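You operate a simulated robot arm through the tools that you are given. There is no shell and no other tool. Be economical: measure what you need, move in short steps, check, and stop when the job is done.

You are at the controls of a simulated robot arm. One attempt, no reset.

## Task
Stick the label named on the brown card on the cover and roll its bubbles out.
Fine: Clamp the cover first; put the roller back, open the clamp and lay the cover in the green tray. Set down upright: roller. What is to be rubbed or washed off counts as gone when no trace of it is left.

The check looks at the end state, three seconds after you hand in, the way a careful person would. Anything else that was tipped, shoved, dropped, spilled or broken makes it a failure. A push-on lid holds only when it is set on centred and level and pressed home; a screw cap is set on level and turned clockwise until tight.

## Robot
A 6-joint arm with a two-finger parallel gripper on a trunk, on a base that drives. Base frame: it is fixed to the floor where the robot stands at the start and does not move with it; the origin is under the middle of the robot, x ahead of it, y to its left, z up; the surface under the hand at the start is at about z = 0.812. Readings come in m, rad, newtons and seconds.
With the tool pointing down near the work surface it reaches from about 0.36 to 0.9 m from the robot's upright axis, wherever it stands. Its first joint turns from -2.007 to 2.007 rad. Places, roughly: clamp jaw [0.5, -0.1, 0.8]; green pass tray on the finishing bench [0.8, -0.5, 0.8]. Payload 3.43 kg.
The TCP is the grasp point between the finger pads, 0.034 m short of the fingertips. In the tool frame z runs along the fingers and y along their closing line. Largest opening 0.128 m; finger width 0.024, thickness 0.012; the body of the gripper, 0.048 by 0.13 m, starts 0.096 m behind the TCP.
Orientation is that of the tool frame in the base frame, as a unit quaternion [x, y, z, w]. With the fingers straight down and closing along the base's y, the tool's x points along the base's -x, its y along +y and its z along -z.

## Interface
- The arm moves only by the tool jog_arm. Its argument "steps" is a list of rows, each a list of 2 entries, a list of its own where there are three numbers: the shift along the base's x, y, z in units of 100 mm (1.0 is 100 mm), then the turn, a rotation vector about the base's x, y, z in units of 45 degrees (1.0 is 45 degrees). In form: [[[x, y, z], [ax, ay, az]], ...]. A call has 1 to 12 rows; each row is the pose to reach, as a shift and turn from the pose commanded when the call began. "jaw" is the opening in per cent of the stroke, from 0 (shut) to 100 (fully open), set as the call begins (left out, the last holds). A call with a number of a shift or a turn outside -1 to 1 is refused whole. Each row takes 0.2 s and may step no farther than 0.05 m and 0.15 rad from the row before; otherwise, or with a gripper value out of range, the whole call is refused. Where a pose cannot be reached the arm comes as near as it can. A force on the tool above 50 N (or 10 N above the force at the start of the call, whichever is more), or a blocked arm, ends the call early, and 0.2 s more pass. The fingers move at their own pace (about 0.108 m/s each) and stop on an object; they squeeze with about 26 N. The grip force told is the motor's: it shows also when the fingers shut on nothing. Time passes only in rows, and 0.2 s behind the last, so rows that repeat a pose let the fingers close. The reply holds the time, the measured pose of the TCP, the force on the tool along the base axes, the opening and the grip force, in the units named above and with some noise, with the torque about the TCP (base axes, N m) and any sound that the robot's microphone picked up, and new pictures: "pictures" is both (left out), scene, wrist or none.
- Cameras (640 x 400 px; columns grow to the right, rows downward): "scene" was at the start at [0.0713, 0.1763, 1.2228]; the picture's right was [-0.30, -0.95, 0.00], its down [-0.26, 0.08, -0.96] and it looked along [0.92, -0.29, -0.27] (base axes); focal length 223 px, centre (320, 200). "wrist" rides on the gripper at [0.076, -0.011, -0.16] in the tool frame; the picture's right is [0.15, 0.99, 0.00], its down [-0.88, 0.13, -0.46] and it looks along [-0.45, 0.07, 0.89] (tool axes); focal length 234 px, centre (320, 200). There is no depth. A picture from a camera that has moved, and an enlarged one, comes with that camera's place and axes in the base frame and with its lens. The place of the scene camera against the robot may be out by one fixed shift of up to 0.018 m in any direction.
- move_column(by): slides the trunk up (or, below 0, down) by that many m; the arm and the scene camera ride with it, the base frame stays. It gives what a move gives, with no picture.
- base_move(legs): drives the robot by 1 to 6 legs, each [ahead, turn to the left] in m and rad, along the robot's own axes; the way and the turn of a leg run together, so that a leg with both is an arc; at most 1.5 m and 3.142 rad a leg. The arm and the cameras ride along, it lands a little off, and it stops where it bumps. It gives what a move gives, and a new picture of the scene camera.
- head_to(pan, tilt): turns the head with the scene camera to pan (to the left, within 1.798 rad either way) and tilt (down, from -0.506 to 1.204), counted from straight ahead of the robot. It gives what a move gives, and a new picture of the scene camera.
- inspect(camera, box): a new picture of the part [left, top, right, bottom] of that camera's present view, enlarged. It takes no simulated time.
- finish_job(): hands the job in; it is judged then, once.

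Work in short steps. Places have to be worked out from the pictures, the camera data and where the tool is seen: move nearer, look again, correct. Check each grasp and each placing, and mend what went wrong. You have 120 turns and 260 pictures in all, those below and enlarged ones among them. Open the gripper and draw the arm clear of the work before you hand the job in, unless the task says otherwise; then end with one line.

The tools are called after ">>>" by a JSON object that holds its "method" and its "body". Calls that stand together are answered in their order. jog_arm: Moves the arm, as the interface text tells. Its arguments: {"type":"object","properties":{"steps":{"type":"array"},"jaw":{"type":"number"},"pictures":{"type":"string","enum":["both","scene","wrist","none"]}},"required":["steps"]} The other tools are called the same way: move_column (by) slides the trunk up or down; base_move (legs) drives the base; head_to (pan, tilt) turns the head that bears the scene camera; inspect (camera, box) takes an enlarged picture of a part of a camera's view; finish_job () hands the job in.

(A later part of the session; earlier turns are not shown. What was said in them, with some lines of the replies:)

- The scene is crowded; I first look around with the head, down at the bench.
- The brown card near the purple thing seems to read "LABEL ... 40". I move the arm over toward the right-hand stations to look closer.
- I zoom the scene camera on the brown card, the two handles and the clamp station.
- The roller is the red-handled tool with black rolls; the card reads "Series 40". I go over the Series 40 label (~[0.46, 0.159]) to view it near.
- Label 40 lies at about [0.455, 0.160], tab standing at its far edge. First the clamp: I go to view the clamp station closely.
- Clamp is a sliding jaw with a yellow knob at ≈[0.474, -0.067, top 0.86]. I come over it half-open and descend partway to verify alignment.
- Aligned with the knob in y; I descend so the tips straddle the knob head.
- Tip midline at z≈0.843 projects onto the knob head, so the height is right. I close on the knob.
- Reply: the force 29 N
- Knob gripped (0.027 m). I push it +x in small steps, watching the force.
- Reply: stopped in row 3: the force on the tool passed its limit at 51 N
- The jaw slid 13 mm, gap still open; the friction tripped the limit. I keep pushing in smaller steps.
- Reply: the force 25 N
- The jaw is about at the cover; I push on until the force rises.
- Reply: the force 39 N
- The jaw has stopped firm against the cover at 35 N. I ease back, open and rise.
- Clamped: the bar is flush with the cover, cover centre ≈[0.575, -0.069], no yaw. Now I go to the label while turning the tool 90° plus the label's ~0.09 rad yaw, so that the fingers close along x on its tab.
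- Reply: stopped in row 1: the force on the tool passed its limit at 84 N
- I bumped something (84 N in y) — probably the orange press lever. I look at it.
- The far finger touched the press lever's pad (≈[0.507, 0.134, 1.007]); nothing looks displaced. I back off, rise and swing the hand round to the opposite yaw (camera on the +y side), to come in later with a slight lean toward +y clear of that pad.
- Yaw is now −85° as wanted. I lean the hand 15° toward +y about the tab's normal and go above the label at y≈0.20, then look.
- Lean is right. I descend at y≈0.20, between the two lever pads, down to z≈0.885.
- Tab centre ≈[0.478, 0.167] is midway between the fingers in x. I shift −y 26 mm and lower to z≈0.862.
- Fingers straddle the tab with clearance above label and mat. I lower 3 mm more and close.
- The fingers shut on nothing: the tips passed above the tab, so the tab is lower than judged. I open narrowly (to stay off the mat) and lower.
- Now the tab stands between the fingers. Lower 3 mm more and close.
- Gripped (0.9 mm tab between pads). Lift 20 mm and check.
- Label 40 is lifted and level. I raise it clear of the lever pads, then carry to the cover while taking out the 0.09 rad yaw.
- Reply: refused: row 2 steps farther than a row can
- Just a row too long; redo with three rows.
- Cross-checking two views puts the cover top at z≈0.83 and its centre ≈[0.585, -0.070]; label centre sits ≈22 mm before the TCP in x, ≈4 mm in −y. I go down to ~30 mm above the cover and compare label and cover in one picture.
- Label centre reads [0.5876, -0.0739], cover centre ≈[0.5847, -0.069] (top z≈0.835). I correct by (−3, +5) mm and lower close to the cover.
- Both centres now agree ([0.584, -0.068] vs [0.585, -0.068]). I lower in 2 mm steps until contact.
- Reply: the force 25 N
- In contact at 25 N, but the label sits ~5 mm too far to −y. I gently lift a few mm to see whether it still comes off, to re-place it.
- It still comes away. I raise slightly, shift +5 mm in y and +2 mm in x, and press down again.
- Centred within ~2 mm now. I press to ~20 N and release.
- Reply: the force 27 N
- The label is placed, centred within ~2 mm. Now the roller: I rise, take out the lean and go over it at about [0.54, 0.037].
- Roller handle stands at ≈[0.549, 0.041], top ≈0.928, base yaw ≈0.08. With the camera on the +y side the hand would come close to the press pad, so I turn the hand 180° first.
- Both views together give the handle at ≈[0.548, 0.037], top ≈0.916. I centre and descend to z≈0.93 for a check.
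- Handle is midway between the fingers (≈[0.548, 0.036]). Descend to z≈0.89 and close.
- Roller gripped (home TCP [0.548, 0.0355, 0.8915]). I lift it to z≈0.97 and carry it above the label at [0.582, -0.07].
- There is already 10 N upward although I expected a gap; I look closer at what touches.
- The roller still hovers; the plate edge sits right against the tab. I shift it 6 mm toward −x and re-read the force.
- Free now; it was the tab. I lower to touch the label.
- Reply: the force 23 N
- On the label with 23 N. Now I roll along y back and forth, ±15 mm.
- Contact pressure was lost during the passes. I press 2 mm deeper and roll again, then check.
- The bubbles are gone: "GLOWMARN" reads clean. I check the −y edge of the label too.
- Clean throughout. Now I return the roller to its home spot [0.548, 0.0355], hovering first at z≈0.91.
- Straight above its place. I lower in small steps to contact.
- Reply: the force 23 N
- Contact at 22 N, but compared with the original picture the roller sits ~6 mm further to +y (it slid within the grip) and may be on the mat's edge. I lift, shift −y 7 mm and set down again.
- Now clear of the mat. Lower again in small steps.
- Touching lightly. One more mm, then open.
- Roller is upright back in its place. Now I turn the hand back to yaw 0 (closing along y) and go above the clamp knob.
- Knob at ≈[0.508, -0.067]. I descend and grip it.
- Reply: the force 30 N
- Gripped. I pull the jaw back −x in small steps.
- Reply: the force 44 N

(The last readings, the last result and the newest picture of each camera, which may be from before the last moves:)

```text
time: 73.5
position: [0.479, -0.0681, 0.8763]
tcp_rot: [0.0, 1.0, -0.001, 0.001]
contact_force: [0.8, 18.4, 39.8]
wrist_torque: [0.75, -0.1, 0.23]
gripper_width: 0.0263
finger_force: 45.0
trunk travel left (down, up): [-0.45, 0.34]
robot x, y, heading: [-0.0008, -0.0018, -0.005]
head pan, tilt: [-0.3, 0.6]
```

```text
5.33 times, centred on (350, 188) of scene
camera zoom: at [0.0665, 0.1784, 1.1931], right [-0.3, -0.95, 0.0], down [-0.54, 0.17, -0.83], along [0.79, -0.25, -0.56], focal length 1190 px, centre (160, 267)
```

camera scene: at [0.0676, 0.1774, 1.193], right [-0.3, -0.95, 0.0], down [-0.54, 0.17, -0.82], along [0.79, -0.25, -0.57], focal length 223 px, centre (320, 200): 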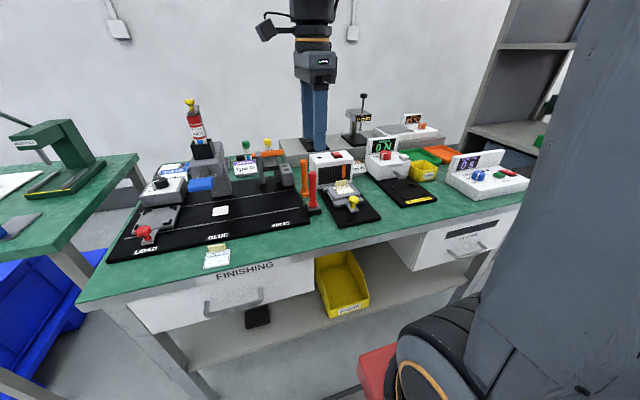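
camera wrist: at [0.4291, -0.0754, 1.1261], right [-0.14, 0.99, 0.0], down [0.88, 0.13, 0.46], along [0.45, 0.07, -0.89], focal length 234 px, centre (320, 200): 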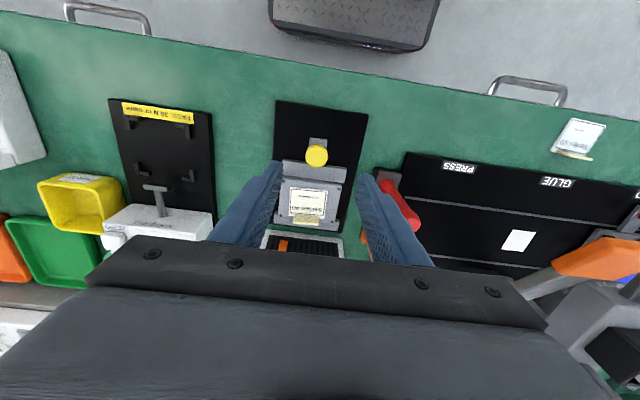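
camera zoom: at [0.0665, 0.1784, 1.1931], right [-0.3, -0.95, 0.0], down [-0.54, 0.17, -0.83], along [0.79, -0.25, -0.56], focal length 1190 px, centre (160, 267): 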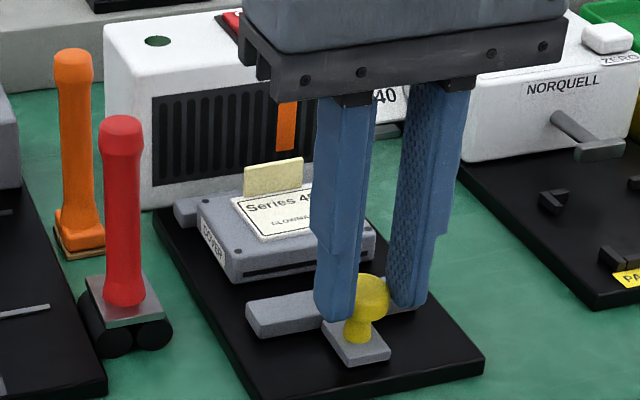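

Jaw is open ~28 mm. Pull the last few mm to its start position, then release and rise.

>>> {"method": "jog_arm", "body": {"steps": [[[0, 0.01, 0.01], [0, 0, 0]], [[-0.02, 0.01, 0.01], [0, 0, 0]], [[-0.04, 0.01, 0.01], [0, 0, 0]], [[-0.06, 0.01, 0.01], [0, 0, 0]]], "pictures": "none"}}

>>> {"method": "jog_arm", "body": {"steps": [[[0, 0, 0], [0, 0, 0]], [[0, 0, 0], [0, 0, 0]], [[0, 0, 0.4], [0, 0, 0]], [[0, 0, 0.8], [0, 0, 0]], [[0.3, 0, 1.0], [0, 0, 0]], [[0.7, 0, 1.0], [0, 0, 0]]], "jaw": 100, "pictures": "wrist"}}

>>> {"method": "inspect", "body": {"camera": "scene", "box": [310, 150, 390, 225]}}

>>> {"method": "inspect", "body": {"camera": "wrist", "box": [230, 80, 410, 230]}}

```text
time: 74.5
position: [0.4712, -0.0658, 0.876]
tcp_rot: [0.001, 1.0, 0.0, -0.001]
contact_force: [-1.5, 2.3, 24.1]
wrist_torque: [0.08, -0.31, -0.04]
gripper_width: 0.0265
finger_force: 45.1
trunk travel left (down, up): [-0.45, 0.34]
robot x, y, heading: [-0.0012, -0.0015, -0.008]
head pan, tilt: [-0.3, 0.6]
```

```text
time: 75.9
position: [0.5425, -0.0681, 0.977]
tcp_rot: [0.0, 1.0, 0.0, 0.0]
contact_force: [-0.7, -0.2, 0.5]
wrist_torque: [0.02, 0.0, 0.0]
gripper_width: 0.1281
finger_force: 0.0
trunk travel left (down, up): [-0.45, 0.34]
robot x, y, heading: [0.0012, -0.0013, -0.004]
head pan, tilt: [-0.3, 0.6]
camera wrist: at [0.4662, -0.0797, 1.1361], right [-0.15, 0.99, 0.0], down [0.88, 0.13, 0.45], along [0.45, 0.07, -0.89], focal length 234 px, centre (320, 200)
```

wrist: 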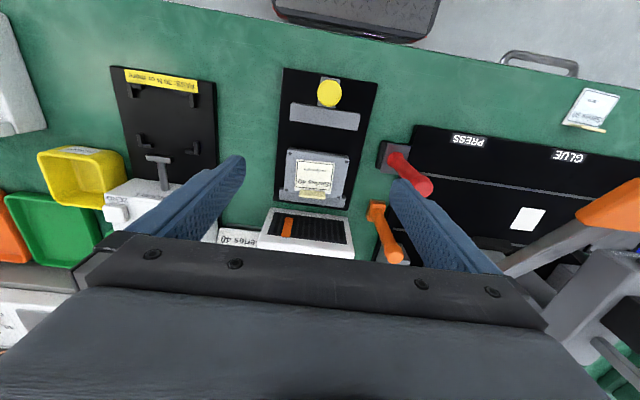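

```text
5.33 times, centred on (350, 188) of scene
camera zoom: at [0.067, 0.1776, 1.193], right [-0.3, -0.95, 0.0], down [-0.54, 0.17, -0.83], along [0.79, -0.25, -0.56], focal length 1190 px, centre (160, 267)
```

zoom: 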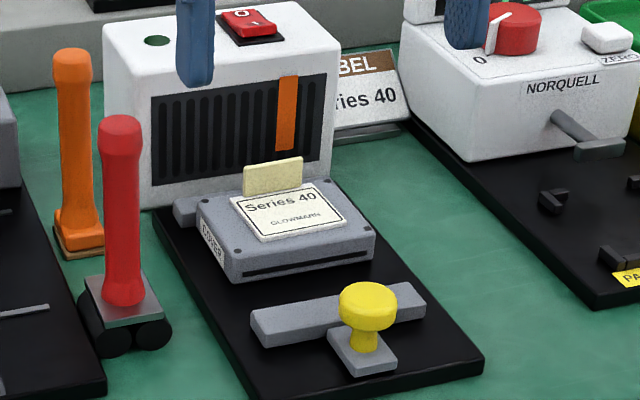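

```text
2.67 times, centred on (320, 155) of wrist
camera zoom: at [0.4662, -0.0797, 1.1361], right [-0.15, 0.99, 0.0], down [0.88, 0.13, 0.45], along [0.45, 0.07, -0.89], focal length 624 px, centre (320, 320)
```

zoom: 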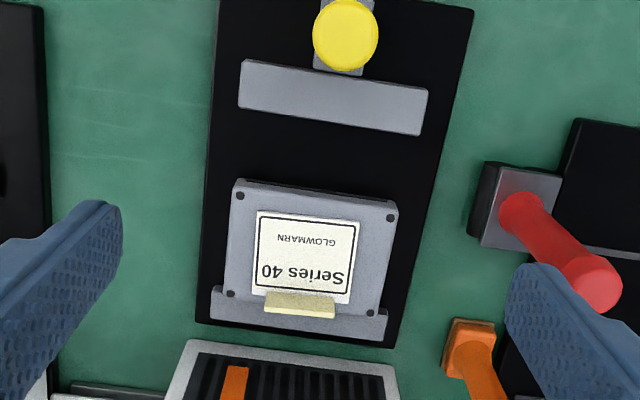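

Clamp is open. Cover centre ≈[0.583, -0.067]. I go over it with opening ~0.105 and lower to grip it across y.

>>> {"method": "jog_arm", "body": {"steps": [[[0.2, 0.01, 0], [0, 0, 0]], [[0.41, 0.01, -0.2], [0, 0, 0]], [[0.41, 0.01, -0.6], [0, 0, 0]]], "jaw": 84, "pictures": "wrist"}}

>>> {"method": "inspect", "body": {"camera": "wrist", "box": [220, 90, 420, 230]}}

>>> {"method": "inspect", "body": {"camera": "scene", "box": [300, 140, 390, 225]}}

```text
time: 76.7
position: [0.5844, -0.0664, 0.9164]
tcp_rot: [0.0, 1.0, 0.0, 0.0]
contact_force: [-0.8, 0.2, -0.3]
wrist_torque: [0.02, -0.06, 0.03]
gripper_width: 0.1077
finger_force: 0.0
trunk travel left (down, up): [-0.45, 0.34]
robot x, y, heading: [0.0001, -0.0032, 0.0]
head pan, tilt: [-0.3, 0.6]
camera wrist: at [0.5068, -0.0779, 1.0761], right [-0.15, 0.99, 0.0], down [0.88, 0.13, 0.46], along [0.45, 0.07, -0.89], focal length 234 px, centre (320, 200)
```

wrist: 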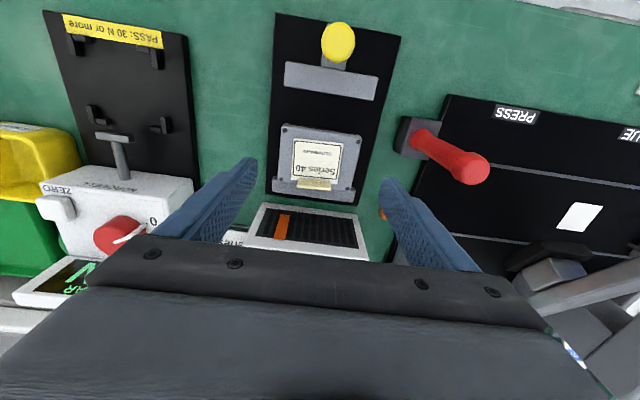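

```text
2.86 times, centred on (320, 160) of wrist
camera zoom: at [0.5068, -0.0779, 1.0761], right [-0.15, 0.99, 0.0], down [0.88, 0.13, 0.46], along [0.45, 0.07, -0.89], focal length 669 px, centre (320, 314)
```

zoom: 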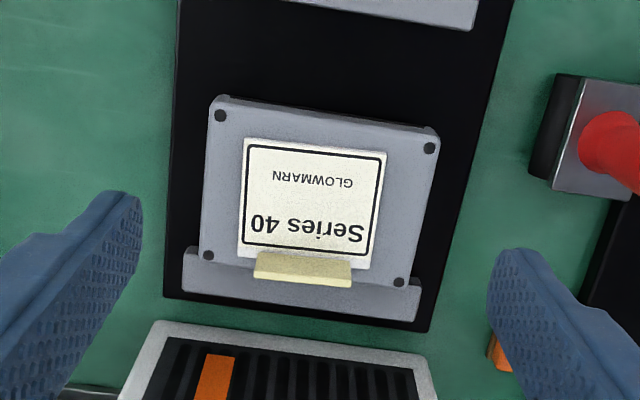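

```text
4.71 times, centred on (345, 182) of scene
camera zoom: at [0.0671, 0.1776, 1.193], right [-0.3, -0.95, 0.0], down [-0.54, 0.17, -0.83], along [0.79, -0.25, -0.56], focal length 1050 px, centre (202, 282)
```

zoom: 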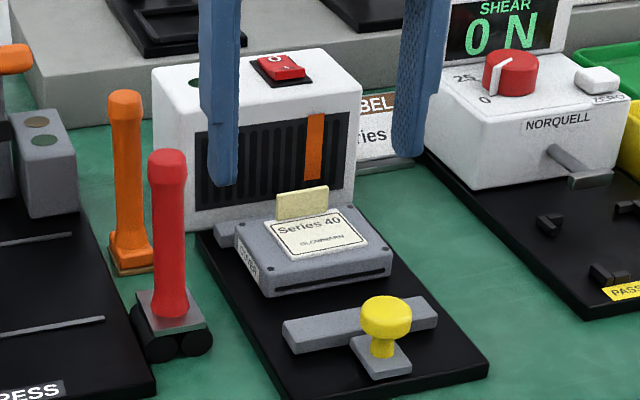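

Fingers flank the cover well. Descend to z≈0.858 watching force, then close.

>>> {"method": "jog_arm", "body": {"steps": [[[0, 0, -0.3], [0, 0, 0]], [[0, 0, -0.5], [0, 0, 0]], [[0, 0, -0.58], [0, 0, 0]]], "pictures": "none"}}

>>> {"method": "jog_arm", "body": {"steps": [[[0, 0, 0], [0, 0, 0]], [[0, 0, 0], [0, 0, 0]], [[0, 0, 0], [0, 0, 0]]], "jaw": 40, "pictures": "none"}}

>>> {"method": "inspect", "body": {"camera": "scene", "box": [300, 140, 390, 225]}}

>>> {"method": "inspect", "body": {"camera": "wrist", "box": [220, 110, 420, 250]}}

```text
time: 77.5
position: [0.5834, -0.0651, 0.8576]
tcp_rot: [0.0, 1.0, 0.0, 0.0]
contact_force: [0.4, -0.7, -0.2]
wrist_torque: [0.0, 0.03, 0.02]
gripper_width: 0.1075
finger_force: 0.1
trunk travel left (down, up): [-0.45, 0.34]
robot x, y, heading: [-0.0016, 0.0001, -0.005]
head pan, tilt: [-0.3, 0.6]
```

```text
time: 78.3
position: [0.5837, -0.0651, 0.8581]
tcp_rot: [0.0, 1.0, 0.0, 0.0]
contact_force: [-0.2, -0.7, 0.1]
wrist_torque: [0.0, 0.02, -0.01]
gripper_width: 0.0842
finger_force: 25.8
trunk travel left (down, up): [-0.45, 0.34]
robot x, y, heading: [0.0, -0.0039, -0.003]
head pan, tilt: [-0.3, 0.6]
```

```text
4.71 times, centred on (345, 182) of scene
camera zoom: at [0.0674, 0.1776, 1.193], right [-0.3, -0.95, 0.0], down [-0.54, 0.17, -0.83], along [0.79, -0.25, -0.56], focal length 1050 px, centre (202, 282)
```

zoom: 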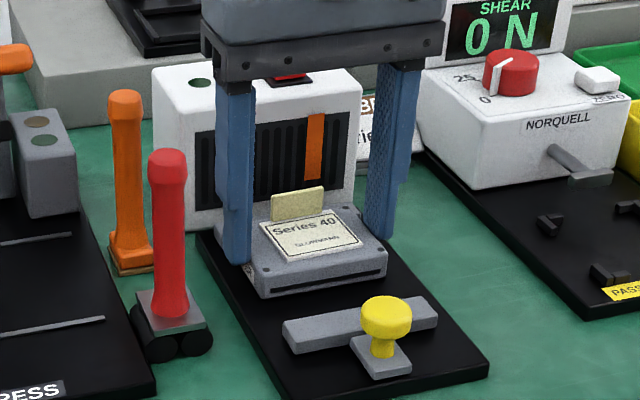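

```text
2.86 times, centred on (320, 180) of wrist
camera zoom: at [0.5069, -0.0762, 1.0188], right [-0.15, 0.99, 0.0], down [0.88, 0.13, 0.46], along [0.45, 0.07, -0.89], focal length 669 px, centre (320, 257)
```

zoom: 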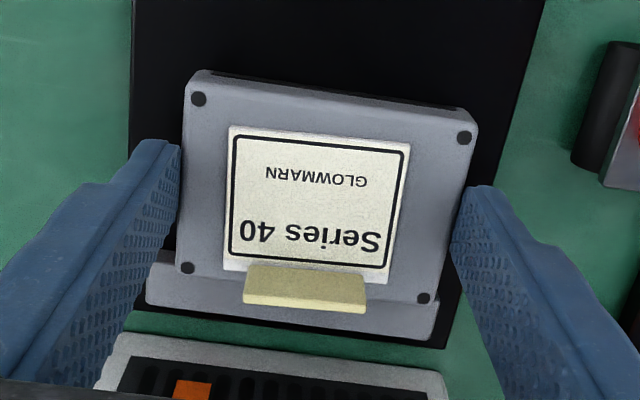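

Cover held (0.084 m). Lift it straight up and check.

>>> {"method": "jog_arm", "body": {"steps": [[[0, 0, 0.1], [0, 0, 0]], [[0, 0, 0.4], [0, 0, 0]], [[0, 0, 0.8], [0, 0, 0]], [[-0.1, 0, 1.0], [0, 0, 0]]], "pictures": "none"}}

>>> {"method": "jog_arm", "body": {"steps": [[[-0.3, 0, 0.3], [0, 0, 0]], [[-0.6, 0, 0.7], [0, 0, 0]], [[-0.9, 0, 1.0], [0, 0, 0]]], "pictures": "wrist"}}

>>> {"method": "head_to", "body": {"pan": -0.75, "tilt": 0.6}}

```text
time: 79.3
position: [0.5722, -0.0663, 0.9577]
tcp_rot: [0.0, 1.0, 0.0, -0.001]
contact_force: [0.2, -0.4, -0.9]
wrist_torque: [0.0, 0.02, 0.01]
gripper_width: 0.0839
finger_force: 26.3
trunk travel left (down, up): [-0.45, 0.34]
robot x, y, heading: [-0.0004, -0.0023, -0.003]
head pan, tilt: [-0.3, 0.6]
```

```text
time: 80.1
position: [0.4814, -0.0656, 1.0599]
tcp_rot: [0.0, 1.0, -0.001, -0.001]
contact_force: [0.4, 0.3, -0.8]
wrist_torque: [0.0, 0.05, -0.01]
gripper_width: 0.084
finger_force: 26.4
trunk travel left (down, up): [-0.45, 0.34]
robot x, y, heading: [-0.0017, 0.0028, -0.005]
head pan, tilt: [-0.3, 0.6]
camera wrist: at [0.4053, -0.0779, 1.2199], right [-0.15, 0.99, 0.0], down [0.88, 0.13, 0.45], along [0.45, 0.07, -0.89], focal length 234 px, centre (320, 200)
```

wrist: 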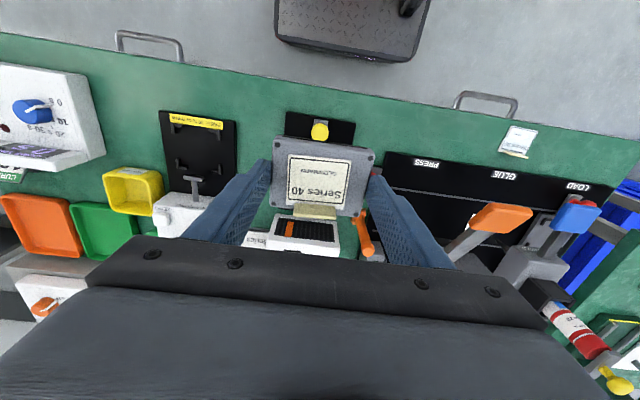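

```text
time: 81.0
position: [0.4831, -0.0669, 1.06]
tcp_rot: [0.0, 1.0, 0.001, 0.0]
contact_force: [-0.7, -0.3, -0.7]
wrist_torque: [0.0, -0.03, 0.0]
gripper_width: 0.0839
finger_force: 25.8
trunk travel left (down, up): [-0.45, 0.34]
robot x, y, heading: [-0.0022, 0.0006, -0.004]
head pan, tilt: [-0.75, 0.6]
camera scene: at [0.0475, 0.1436, 1.193], right [-0.68, -0.73, 0.0], down [-0.41, 0.39, -0.83], along [0.6, -0.56, -0.56], focal length 223 px, centre (320, 200)
```

scene: 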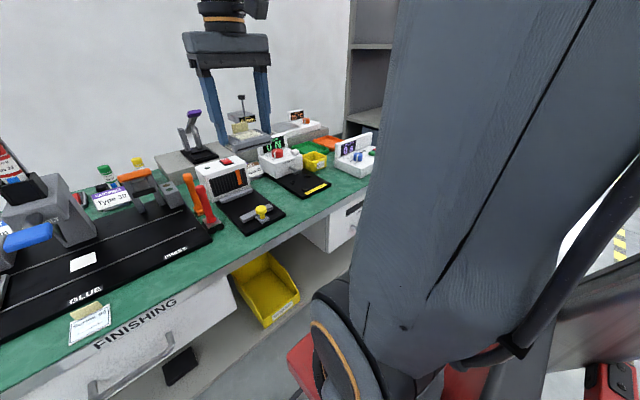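

Cover in hand with label on. The green tray is at ≈[0.757, -0.465] (0.89 m out), just within reach; I move the arm toward it at z≈1.07, looking on the way.

>>> {"method": "jog_arm", "body": {"steps": [[[0.1, -0.4, 0.1], [0, 0, 0]], [[0.25, -0.8, 0.1], [0, 0, 0]], [[0.4, -1.0, 0.1], [0, 0, 0]]], "pictures": "none"}}

>>> {"method": "jog_arm", "body": {"steps": [[[0.2, -0.4, 0], [0, 0, 0]], [[0.4, -0.8, 0], [0, 0, 0]], [[0.5, -1.0, 0], [0, 0, 0]]], "pictures": "wrist"}}

>>> {"method": "head_to", "body": {"pan": -0.3, "tilt": 0.5}}

```text
time: 81.8
position: [0.5222, -0.1657, 1.0691]
tcp_rot: [-0.001, 1.0, -0.001, 0.0]
contact_force: [0.2, 0.4, -0.1]
wrist_torque: [-0.03, -0.05, 0.05]
gripper_width: 0.084
finger_force: 26.4
trunk travel left (down, up): [-0.45, 0.34]
robot x, y, heading: [-0.0035, -0.0004, -0.004]
head pan, tilt: [-0.75, 0.6]
```

```text
time: 82.6
position: [0.5718, -0.2669, 1.0679]
tcp_rot: [-0.001, 1.0, 0.0, 0.0]
contact_force: [0.3, -0.2, -1.0]
wrist_torque: [-0.03, 0.01, 0.02]
gripper_width: 0.0842
finger_force: 25.8
trunk travel left (down, up): [-0.45, 0.34]
robot x, y, heading: [-0.0004, -0.0021, -0.005]
head pan, tilt: [-0.75, 0.6]
camera wrist: at [0.4953, -0.2783, 1.2289], right [-0.15, 0.99, 0.0], down [0.88, 0.13, 0.46], along [0.45, 0.07, -0.89], focal length 234 px, centre (320, 200)
```

wrist: 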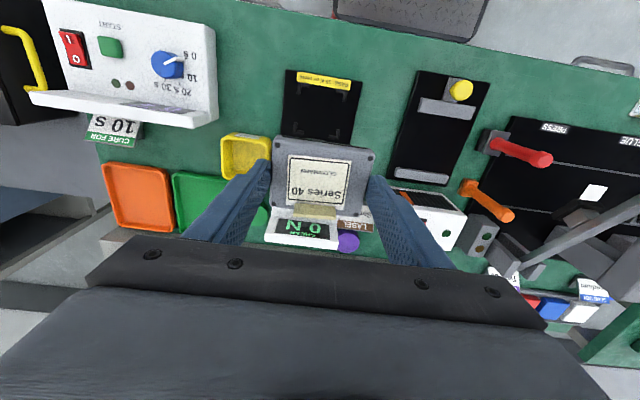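

```text
time: 83.5
position: [0.5728, -0.2666, 1.0691]
tcp_rot: [0.0, 1.0, 0.0, -0.001]
contact_force: [0.2, -0.6, -0.8]
wrist_torque: [-0.01, -0.02, 0.04]
gripper_width: 0.084
finger_force: 25.6
trunk travel left (down, up): [-0.45, 0.34]
robot x, y, heading: [-0.0047, 0.0009, -0.008]
head pan, tilt: [-0.3, 0.499]
camera scene: at [0.0699, 0.1767, 1.2021], right [-0.3, -0.95, 0.0], down [-0.46, 0.14, -0.88], along [0.84, -0.26, -0.48], focal length 223 px, centre (320, 200)
```

scene: 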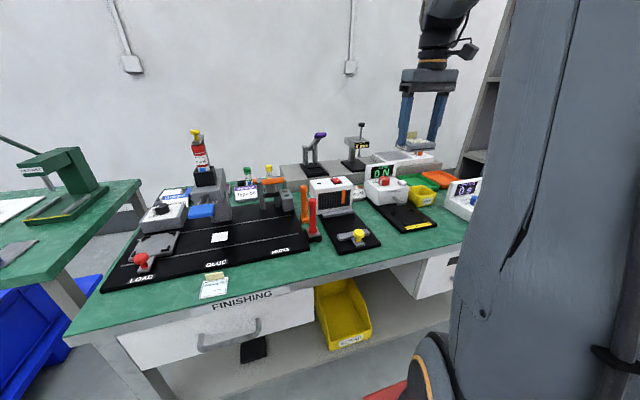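

Tray spans ≈x 0.665–0.805, y −0.505–−0.395, so centre ≈[0.735, −0.45]. Its long side is along x, so I turn the hand −90° to keep fingers and cover inside, while moving there.

>>> {"method": "jog_arm", "body": {"steps": [[[0, 0, 0], [0, 0, -0.17]], [[0, -0.1, 0], [0, 0, -0.34]], [[0, -0.2, 0], [0, 0, -0.51]], [[0.1, -0.3, 0], [0, 0, -0.68]], [[0.2, -0.4, 0], [0, 0, -0.85]], [[0.3, -0.5, 0], [0, 0, -1.0]]], "pictures": "none"}}

>>> {"method": "jog_arm", "body": {"steps": [[[0.1, -0.1, 0], [0, 0, -0.17]], [[0.3, -0.3, 0], [0, 0, -0.34]], [[0.5, -0.5, 0], [0, 0, -0.51]], [[0.7, -0.7, 0], [0, 0, -0.68]], [[0.9, -0.9, 0], [0, 0, -0.85]], [[1.0, -1.0, 0], [0, 0, -1.0]]], "pictures": "both"}}

>>> {"method": "inspect", "body": {"camera": "scene", "box": [350, 60, 500, 220]}}

```text
time: 84.9
position: [0.6023, -0.317, 1.0698]
tcp_rot: [0.384, 0.923, -0.001, -0.001]
contact_force: [0.5, -0.2, -0.3]
wrist_torque: [-0.03, -0.02, -0.02]
gripper_width: 0.0842
finger_force: 26.4
trunk travel left (down, up): [-0.45, 0.34]
robot x, y, heading: [-0.0002, 0.0016, -0.003]
head pan, tilt: [-0.3, 0.499]
```

```text
time: 86.3
position: [0.7036, -0.4157, 1.0687]
tcp_rot: [0.708, 0.706, -0.001, -0.001]
contact_force: [-1.2, 0.4, 0.0]
wrist_torque: [-0.03, -0.04, 0.03]
gripper_width: 0.0838
finger_force: 25.6
trunk travel left (down, up): [-0.45, 0.34]
robot x, y, heading: [0.0015, 0.002, -0.004]
head pan, tilt: [-0.3, 0.499]
camera scene: at [0.0697, 0.1769, 1.2021], right [-0.3, -0.95, 0.0], down [-0.46, 0.14, -0.88], along [0.84, -0.26, -0.48], focal length 223 px, centre (320, 200)
camera wrist: at [0.6909, -0.3411, 1.2291], right [0.99, 0.14, 0.0], down [0.13, -0.88, 0.46], along [0.07, -0.45, -0.89], focal length 234 px, centre (320, 200)
```

scene: 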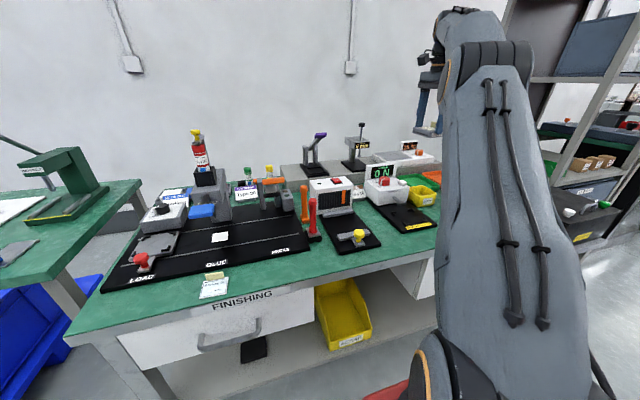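
wrist: 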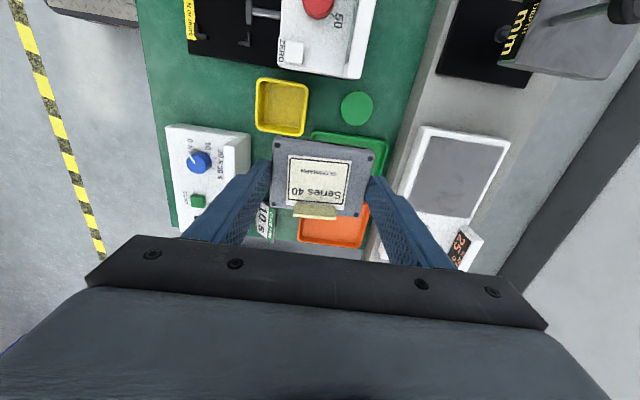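

```text
2.50 times, centred on (425, 140) of scene
camera zoom: at [0.0697, 0.1769, 1.2021], right [-0.3, -0.95, 0.0], down [-0.46, 0.14, -0.88], along [0.84, -0.26, -0.48], focal length 558 px, centre (58, 350)
```

zoom: 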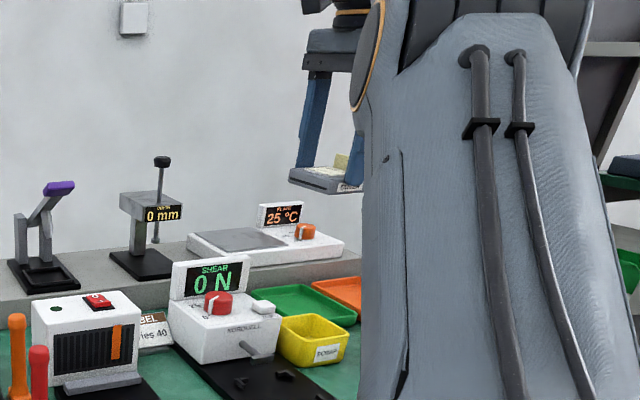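

The scene view is blocked by the arm; I back off in −x so the wrist camera sees the whole tray beside the fingers, to measure it properly.

>>> {"method": "jog_arm", "body": {"steps": [[[-0.4, -0.1, 0], [0, 0, 0]], [[-0.8, -0.2, 0], [0, 0, 0]], [[-1.0, -0.5, 0.2], [0, 0, 0]]], "pictures": "wrist"}}

>>> {"method": "inspect", "body": {"camera": "wrist", "box": [320, 60, 520, 220]}}

```text
time: 87.1
position: [0.6045, -0.4673, 1.0892]
tcp_rot: [0.706, 0.708, 0.0, 0.0]
contact_force: [0.3, 0.0, -0.3]
wrist_torque: [-0.02, 0.07, 0.01]
gripper_width: 0.0841
finger_force: 25.8
trunk travel left (down, up): [-0.45, 0.34]
robot x, y, heading: [0.0003, -0.001, -0.004]
head pan, tilt: [-0.3, 0.499]
camera wrist: at [0.592, -0.3913, 1.2492], right [0.99, 0.15, 0.0], down [0.13, -0.88, 0.46], along [0.07, -0.45, -0.89], focal length 234 px, centre (320, 200)
```

wrist: 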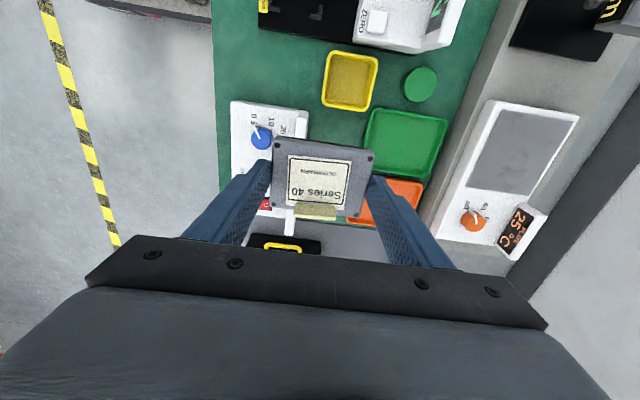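

```text
2.50 times, centred on (420, 140) of wrist
camera zoom: at [0.592, -0.3913, 1.2492], right [0.99, 0.15, 0.0], down [0.13, -0.88, 0.46], along [0.07, -0.45, -0.89], focal length 585 px, centre (70, 350)
```

zoom: 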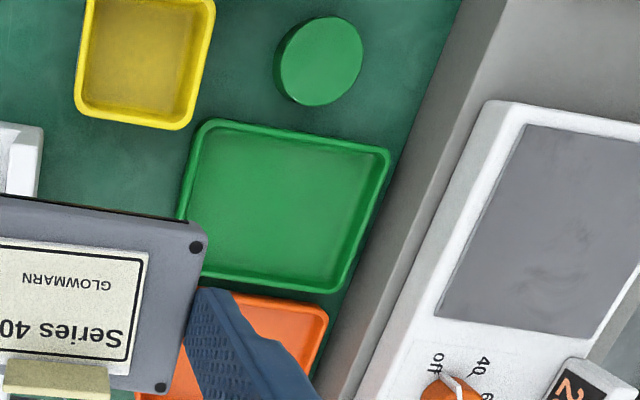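

Tray rim measured: x 0.685–0.82, y −0.418–−0.521, centre ≈[0.752, −0.469]. I move over its centre and lower to z≈0.95.

>>> {"method": "jog_arm", "body": {"steps": [[[0.4, 0, 0], [0, 0, 0]], [[0.8, 0, -0.2], [0, 0, 0]], [[1.0, 0, -0.5], [0, 0, 0]]], "pictures": "none"}}

>>> {"method": "jog_arm", "body": {"steps": [[[0.3, -0.02, -0.2], [0, 0, 0]], [[0.475, -0.02, -0.5], [0, 0, 0]], [[0.475, -0.02, -0.9], [0, 0, 0]]], "pictures": "both"}}

>>> {"method": "inspect", "body": {"camera": "wrist", "box": [220, 80, 420, 230]}}

```text
time: 87.9
position: [0.703, -0.4639, 1.0381]
tcp_rot: [0.707, 0.707, -0.001, 0.001]
contact_force: [-0.3, 0.3, 0.9]
wrist_torque: [0.0, -0.04, 0.03]
gripper_width: 0.0841
finger_force: 26.2
out of reach, approached as far as the arm can: row 2, 3
trunk travel left (down, up): [-0.45, 0.34]
robot x, y, heading: [0.0017, -0.0035, -0.002]
head pan, tilt: [-0.3, 0.499]
```

```text
time: 88.7
position: [0.7476, -0.4653, 0.9454]
tcp_rot: [0.707, 0.707, 0.001, 0.0]
contact_force: [-0.8, 0.7, -0.3]
wrist_torque: [-0.01, -0.06, -0.03]
gripper_width: 0.084
finger_force: 26.7
out of reach, approached as far as the arm can: row 1, 2
trunk travel left (down, up): [-0.45, 0.34]
robot x, y, heading: [-0.0004, -0.0001, -0.006]
head pan, tilt: [-0.3, 0.499]
camera scene: at [0.0697, 0.1768, 1.2021], right [-0.3, -0.95, 0.0], down [-0.46, 0.14, -0.88], along [0.84, -0.26, -0.48], focal length 223 px, centre (320, 200)
camera wrist: at [0.7345, -0.3896, 1.1057], right [0.99, 0.15, 0.0], down [0.13, -0.88, 0.46], along [0.07, -0.45, -0.89], focal length 234 px, centre (320, 200)
```

scene: 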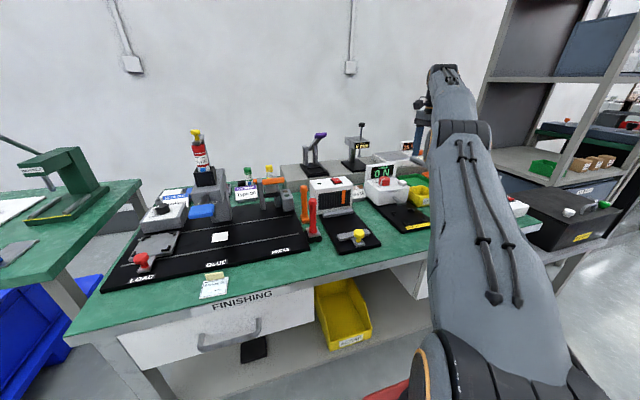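
wrist: 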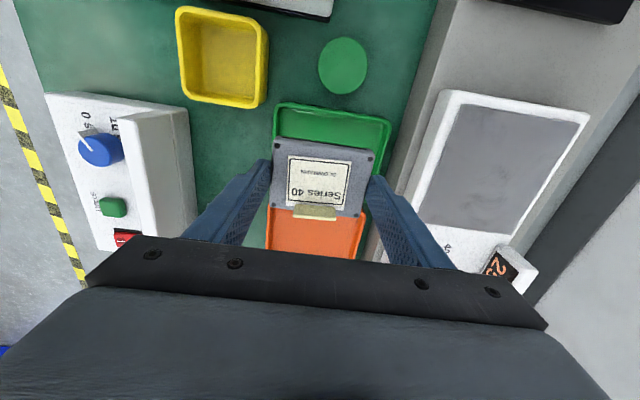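

```text
2.67 times, centred on (320, 155) of wrist
camera zoom: at [0.7345, -0.3896, 1.1057], right [0.99, 0.15, 0.0], down [0.13, -0.88, 0.46], along [0.07, -0.45, -0.89], focal length 624 px, centre (320, 320)
```

zoom: 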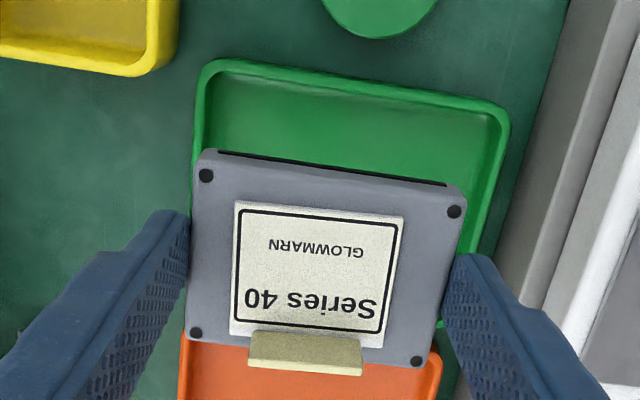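

Tray x-centre 0.755 confirmed. I lower with a small correction (+6, −4 mm) to z≈0.885.

>>> {"method": "jog_arm", "body": {"steps": [[[0.03, -0.02, -0.3], [0, 0, 0]], [[0.06, -0.04, -0.6], [0, 0, 0]]], "pictures": "wrist"}}

>>> {"method": "inspect", "body": {"camera": "wrist", "box": [220, 80, 420, 230]}}

```text
time: 89.3
position: [0.7549, -0.4697, 0.887]
tcp_rot: [0.707, 0.707, 0.0, 0.0]
contact_force: [0.0, -0.2, -1.4]
wrist_torque: [0.01, -0.02, 0.0]
gripper_width: 0.084
finger_force: 26.1
trunk travel left (down, up): [-0.45, 0.34]
robot x, y, heading: [0.0005, -0.0009, -0.004]
head pan, tilt: [-0.3, 0.499]
camera wrist: at [0.7418, -0.394, 1.0475], right [0.99, 0.15, 0.0], down [0.13, -0.88, 0.46], along [0.07, -0.45, -0.89], focal length 234 px, centre (320, 200)
```

wrist: 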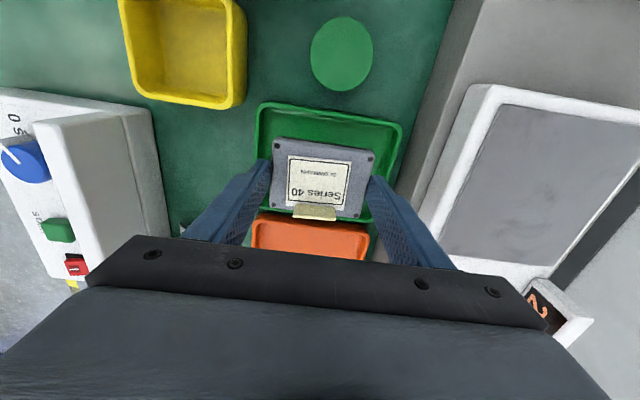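

```text
2.67 times, centred on (320, 155) of wrist
camera zoom: at [0.7418, -0.394, 1.0475], right [0.99, 0.15, 0.0], down [0.13, -0.88, 0.46], along [0.07, -0.45, -0.89], focal length 624 px, centre (320, 320)
```

zoom: 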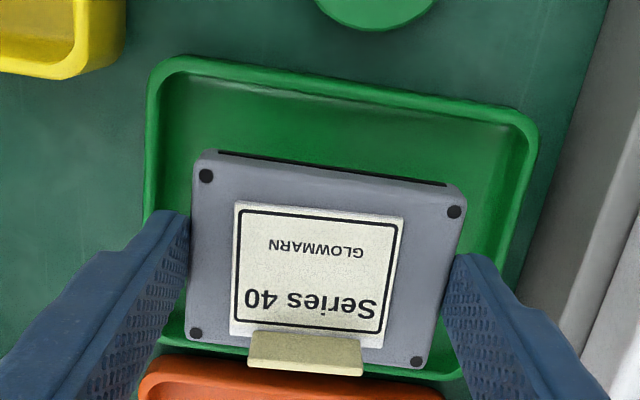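

Well centred (tray centre ≈[0.756, −0.472]). I lower gently in small steps to the tray floor.

>>> {"method": "jog_arm", "body": {"steps": [[[0.01, -0.02, -0.1], [0, 0, 0]], [[0.01, -0.02, -0.18], [0, 0, 0]], [[0.01, -0.02, -0.22], [0, 0, 0]], [[0.01, -0.02, -0.25], [0, 0, 0]]], "pictures": "none"}}

>>> {"method": "inspect", "body": {"camera": "wrist", "box": [220, 80, 420, 230]}}

```text
time: 90.3
position: [0.7536, -0.4721, 0.8617]
tcp_rot: [0.707, 0.707, 0.0, -0.001]
contact_force: [1.3, -0.1, -1.7]
wrist_torque: [0.0, -0.01, 0.02]
gripper_width: 0.0839
finger_force: 25.6
trunk travel left (down, up): [-0.45, 0.34]
robot x, y, heading: [0.0032, 0.0029, -0.003]
head pan, tilt: [-0.3, 0.499]
```

```text
2.67 times, centred on (320, 155) of wrist
camera zoom: at [0.7416, -0.3968, 1.0217], right [0.99, 0.15, 0.0], down [0.13, -0.88, 0.46], along [0.07, -0.45, -0.89], focal length 624 px, centre (320, 320)
```

zoom: 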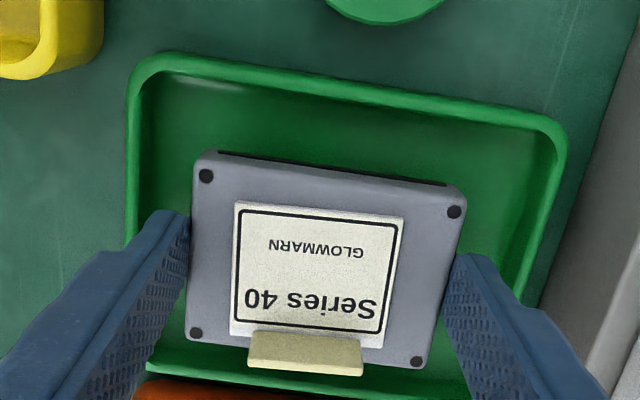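

No contact yet; I nudge +3 mm in x and y for better centring and continue down slowly.

>>> {"method": "jog_arm", "body": {"steps": [[[0.02, 0.03, 0], [0, 0, 0]], [[0.02, 0.03, -0.02], [0, 0, 0]], [[0.02, 0.03, -0.04], [0, 0, 0]], [[0.02, 0.03, -0.05], [0, 0, 0]]], "pictures": "none"}}

>>> {"method": "inspect", "body": {"camera": "wrist", "box": [220, 80, 420, 230]}}

```text
time: 91.3
position: [0.7564, -0.4697, 0.8568]
tcp_rot: [0.707, 0.707, 0.001, 0.001]
contact_force: [0.4, -0.5, -1.2]
wrist_torque: [-0.01, 0.0, 0.01]
gripper_width: 0.0843
finger_force: 26.2
trunk travel left (down, up): [-0.45, 0.34]
robot x, y, heading: [0.0024, -0.0028, -0.003]
head pan, tilt: [-0.3, 0.499]
```

```text
2.67 times, centred on (320, 155) of wrist
camera zoom: at [0.7439, -0.3932, 1.0163], right [0.99, 0.15, 0.0], down [0.13, -0.88, 0.46], along [0.07, -0.45, -0.89], focal length 624 px, centre (320, 320)
```

zoom: 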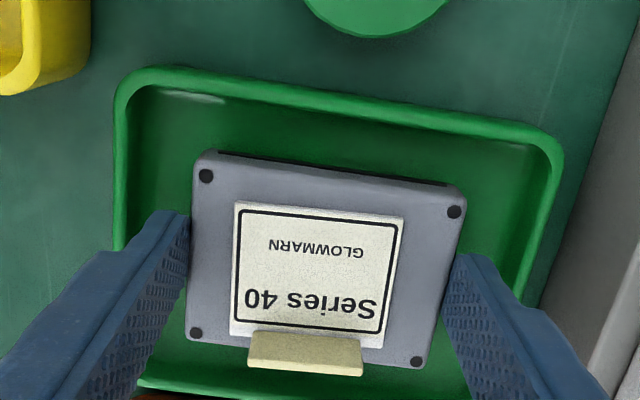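

Still free. A few more 1 mm steps until the force shows the floor.

>>> {"method": "jog_arm", "body": {"steps": [[[0, 0, -0.01], [0, 0, 0]], [[0, 0, -0.02], [0, 0, 0]], [[0, 0, -0.03], [0, 0, 0]]], "pictures": "none"}}

```text
time: 92.1
position: [0.7564, -0.4687, 0.8533]
tcp_rot: [0.707, 0.707, 0.0, -0.001]
contact_force: [0.9, -0.6, -1.4]
wrist_torque: [0.0, 0.0, 0.01]
gripper_width: 0.084
finger_force: 26.3
trunk travel left (down, up): [-0.45, 0.34]
robot x, y, heading: [-0.0003, 0.0024, -0.009]
head pan, tilt: [-0.3, 0.499]
```

>>> {"method": "jog_arm", "body": {"steps": [[[0, 0, -0.01], [0, 0, 0]], [[0, 0, -0.02], [0, 0, 0]], [[0, 0, -0.03], [0, 0, 0]]], "pictures": "none"}}

>>> {"method": "inspect", "body": {"camera": "wrist", "box": [220, 80, 420, 230]}}

```text
time: 92.9
position: [0.7563, -0.4687, 0.8508]
tcp_rot: [0.707, 0.707, 0.0, 0.0]
contact_force: [-0.9, 0.6, 3.3]
wrist_torque: [0.01, 0.12, -0.04]
gripper_width: 0.0842
finger_force: 25.7
trunk travel left (down, up): [-0.45, 0.34]
robot x, y, heading: [-0.0012, -0.0026, -0.004]
head pan, tilt: [-0.3, 0.499]
```

```text
2.67 times, centred on (320, 155) of wrist
camera zoom: at [0.7443, -0.3926, 1.0111], right [0.99, 0.15, 0.0], down [0.13, -0.88, 0.46], along [0.07, -0.45, -0.89], focal length 624 px, centre (320, 320)
```

zoom: 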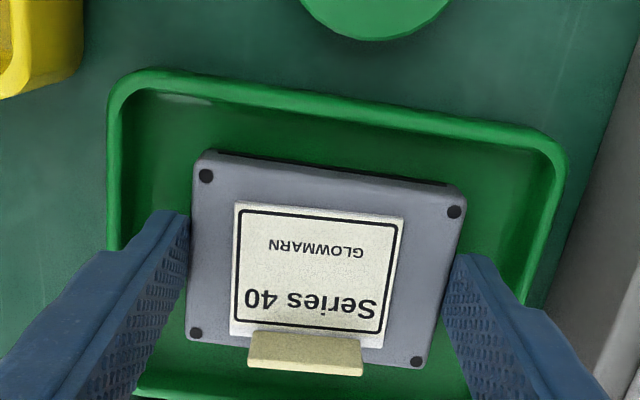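

Floor contact at z≈0.851. I open just 4 mm per side and lift straight up.

>>> {"method": "jog_arm", "body": {"steps": [[[0, 0, 0], [0, 0, 0]], [[0, 0, 0], [0, 0, 0]], [[0, 0, 0.15], [0, 0, 0]], [[0, 0, 0.5], [0, 0, 0]], [[0, 0, 0.9], [0, 0, 0]]], "jaw": 72, "pictures": "wrist"}}

>>> {"method": "inspect", "body": {"camera": "wrist", "box": [220, 60, 420, 220]}}

```text
time: 94.1
position: [0.7502, -0.4631, 0.9356]
tcp_rot: [0.707, 0.707, 0.0, -0.002]
contact_force: [0.4, -0.2, -1.3]
wrist_torque: [0.05, 0.08, 0.02]
gripper_width: 0.0922
finger_force: 0.0
out of reach, approached as far as the arm can: row 5
trunk travel left (down, up): [-0.45, 0.34]
robot x, y, heading: [0.0012, 0.0005, -0.002]
head pan, tilt: [-0.3, 0.499]
camera wrist: at [0.7379, -0.3875, 1.0967], right [0.99, 0.15, 0.0], down [0.13, -0.88, 0.45], along [0.07, -0.45, -0.89], focal length 234 px, centre (320, 200)
```

wrist: 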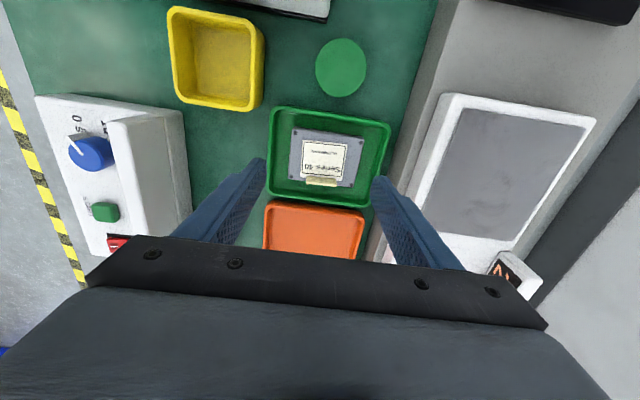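

```text
2.50 times, centred on (320, 140) of wrist
camera zoom: at [0.7379, -0.3875, 1.0967], right [0.99, 0.15, 0.0], down [0.13, -0.88, 0.45], along [0.07, -0.45, -0.89], focal length 585 px, centre (320, 350)
```

zoom: 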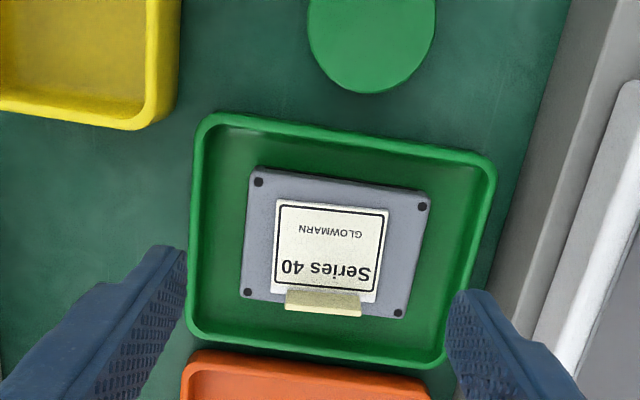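

The cover lies flat and centred in the green tray, label clean. I draw the arm back and up, then check the whole scene.

>>> {"method": "jog_arm", "body": {"steps": [[[-0.3, 0.1, 0.3], [0, 0, 0]], [[-0.6, 0.3, 0.6], [0, 0, 0]], [[-0.9, 0.5, 0.9], [0, 0, 0]]], "pictures": "none"}}

>>> {"method": "jog_arm", "body": {"steps": [[[-0.3, 0.3, 0.3], [0, 0, 0]], [[-0.6, 0.6, 0.5], [0, 0, 0]], [[-0.9, 0.9, 0.7], [0, 0, 0]]], "jaw": 100, "pictures": "both"}}

>>> {"method": "inspect", "body": {"camera": "scene", "box": [280, 130, 480, 260]}}

>>> {"method": "inspect", "body": {"camera": "scene", "box": [90, 120, 330, 310]}}

```text
time: 94.9
position: [0.7011, -0.4463, 1.0483]
tcp_rot: [0.707, 0.707, -0.001, -0.006]
contact_force: [0.3, 0.4, 1.7]
wrist_torque: [-0.07, -0.05, 0.01]
gripper_width: 0.0922
finger_force: 0.1
out of reach, approached as far as the arm can: row 1, 2, 3
trunk travel left (down, up): [-0.45, 0.34]
robot x, y, heading: [-0.0003, -0.0028, -0.003]
head pan, tilt: [-0.3, 0.499]
```

```text
refused: row 1 steps farther than a row can; nothing moved
```

```text
3.08 times, centred on (380, 195) of scene
camera zoom: at [0.0692, 0.1772, 1.2021], right [-0.3, -0.95, 0.0], down [-0.46, 0.14, -0.88], along [0.84, -0.26, -0.48], focal length 687 px, centre (135, 215)
```

zoom: 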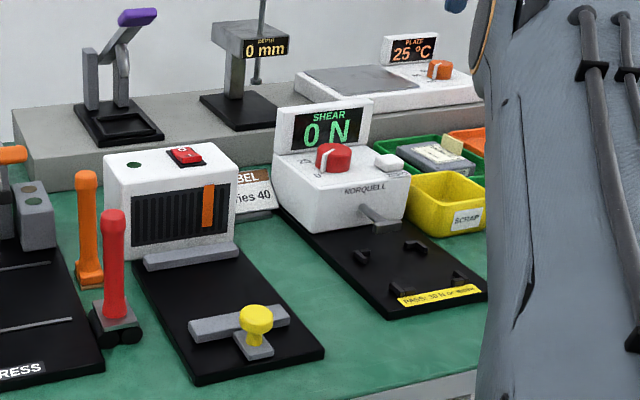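

```text
2.11 times, centred on (210, 215) of scene
camera zoom: at [0.0692, 0.1772, 1.2021], right [-0.3, -0.95, 0.0], down [-0.46, 0.14, -0.88], along [0.84, -0.26, -0.48], focal length 470 px, centre (552, 168)
```

zoom: 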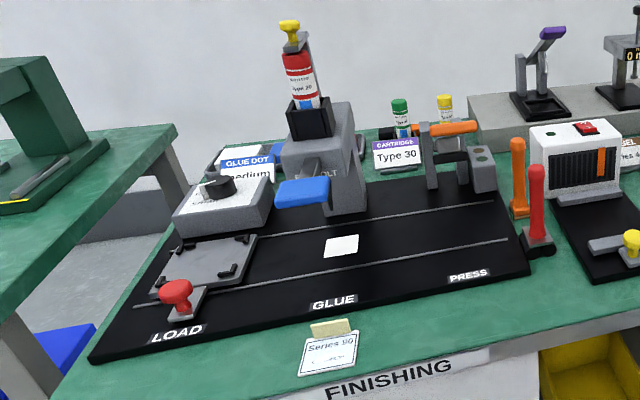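

All is in order: cover in the tray, clamp open, roller upright in place, the rest undisturbed. One more retreat of the arm, then hand in.

>>> {"method": "jog_arm", "body": {"steps": [[[-0.25, 0.25, 0.2], [0, 0, 0]], [[-0.5, 0.5, 0.4], [0, 0, 0]], [[-0.75, 0.75, 0.6], [0, 0, 0]], [[-0.95, 0.95, 0.7], [0, 0, 0]]], "jaw": 100, "pictures": "wrist"}}

```text
time: 95.9
position: [0.6093, -0.3517, 1.113]
tcp_rot: [0.707, 0.708, 0.0, 0.0]
contact_force: [0.3, -0.8, -0.9]
wrist_torque: [0.04, 0.03, 0.02]
gripper_width: 0.1282
finger_force: 0.0
out of reach, approached as far as the arm can: row 1
trunk travel left (down, up): [-0.45, 0.34]
robot x, y, heading: [-0.0008, 0.0035, -0.005]
head pan, tilt: [-0.3, 0.499]
camera wrist: at [0.597, -0.2762, 1.2747], right [0.99, 0.15, 0.0], down [0.13, -0.88, 0.46], along [0.07, -0.45, -0.89], focal length 234 px, centre (320, 200)
```

wrist: 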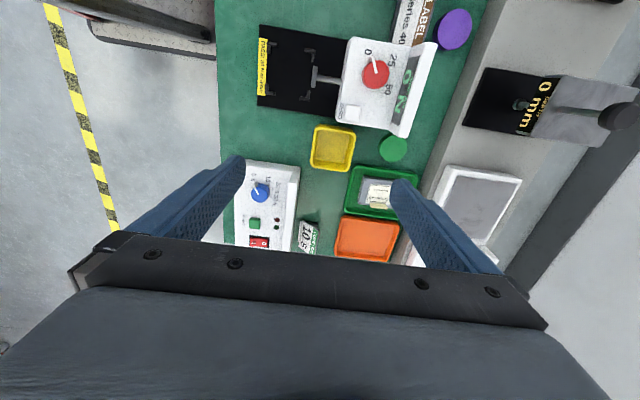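

The arm is clear and the gripper open; I hand the job in.

>>> {"method": "finish_job", "body": {}}

```text
The job is handed in.
```

The Series 40 label is on the cover with its bubbles rolled out, about 2 mm off centre. The clamp is open, the roller stands upright back in its place, and the cover lies in the green tray. Early on, a finger bumped the orange press lever once at 84 N; it and everything else on the bench looked undisturbed at the final check.
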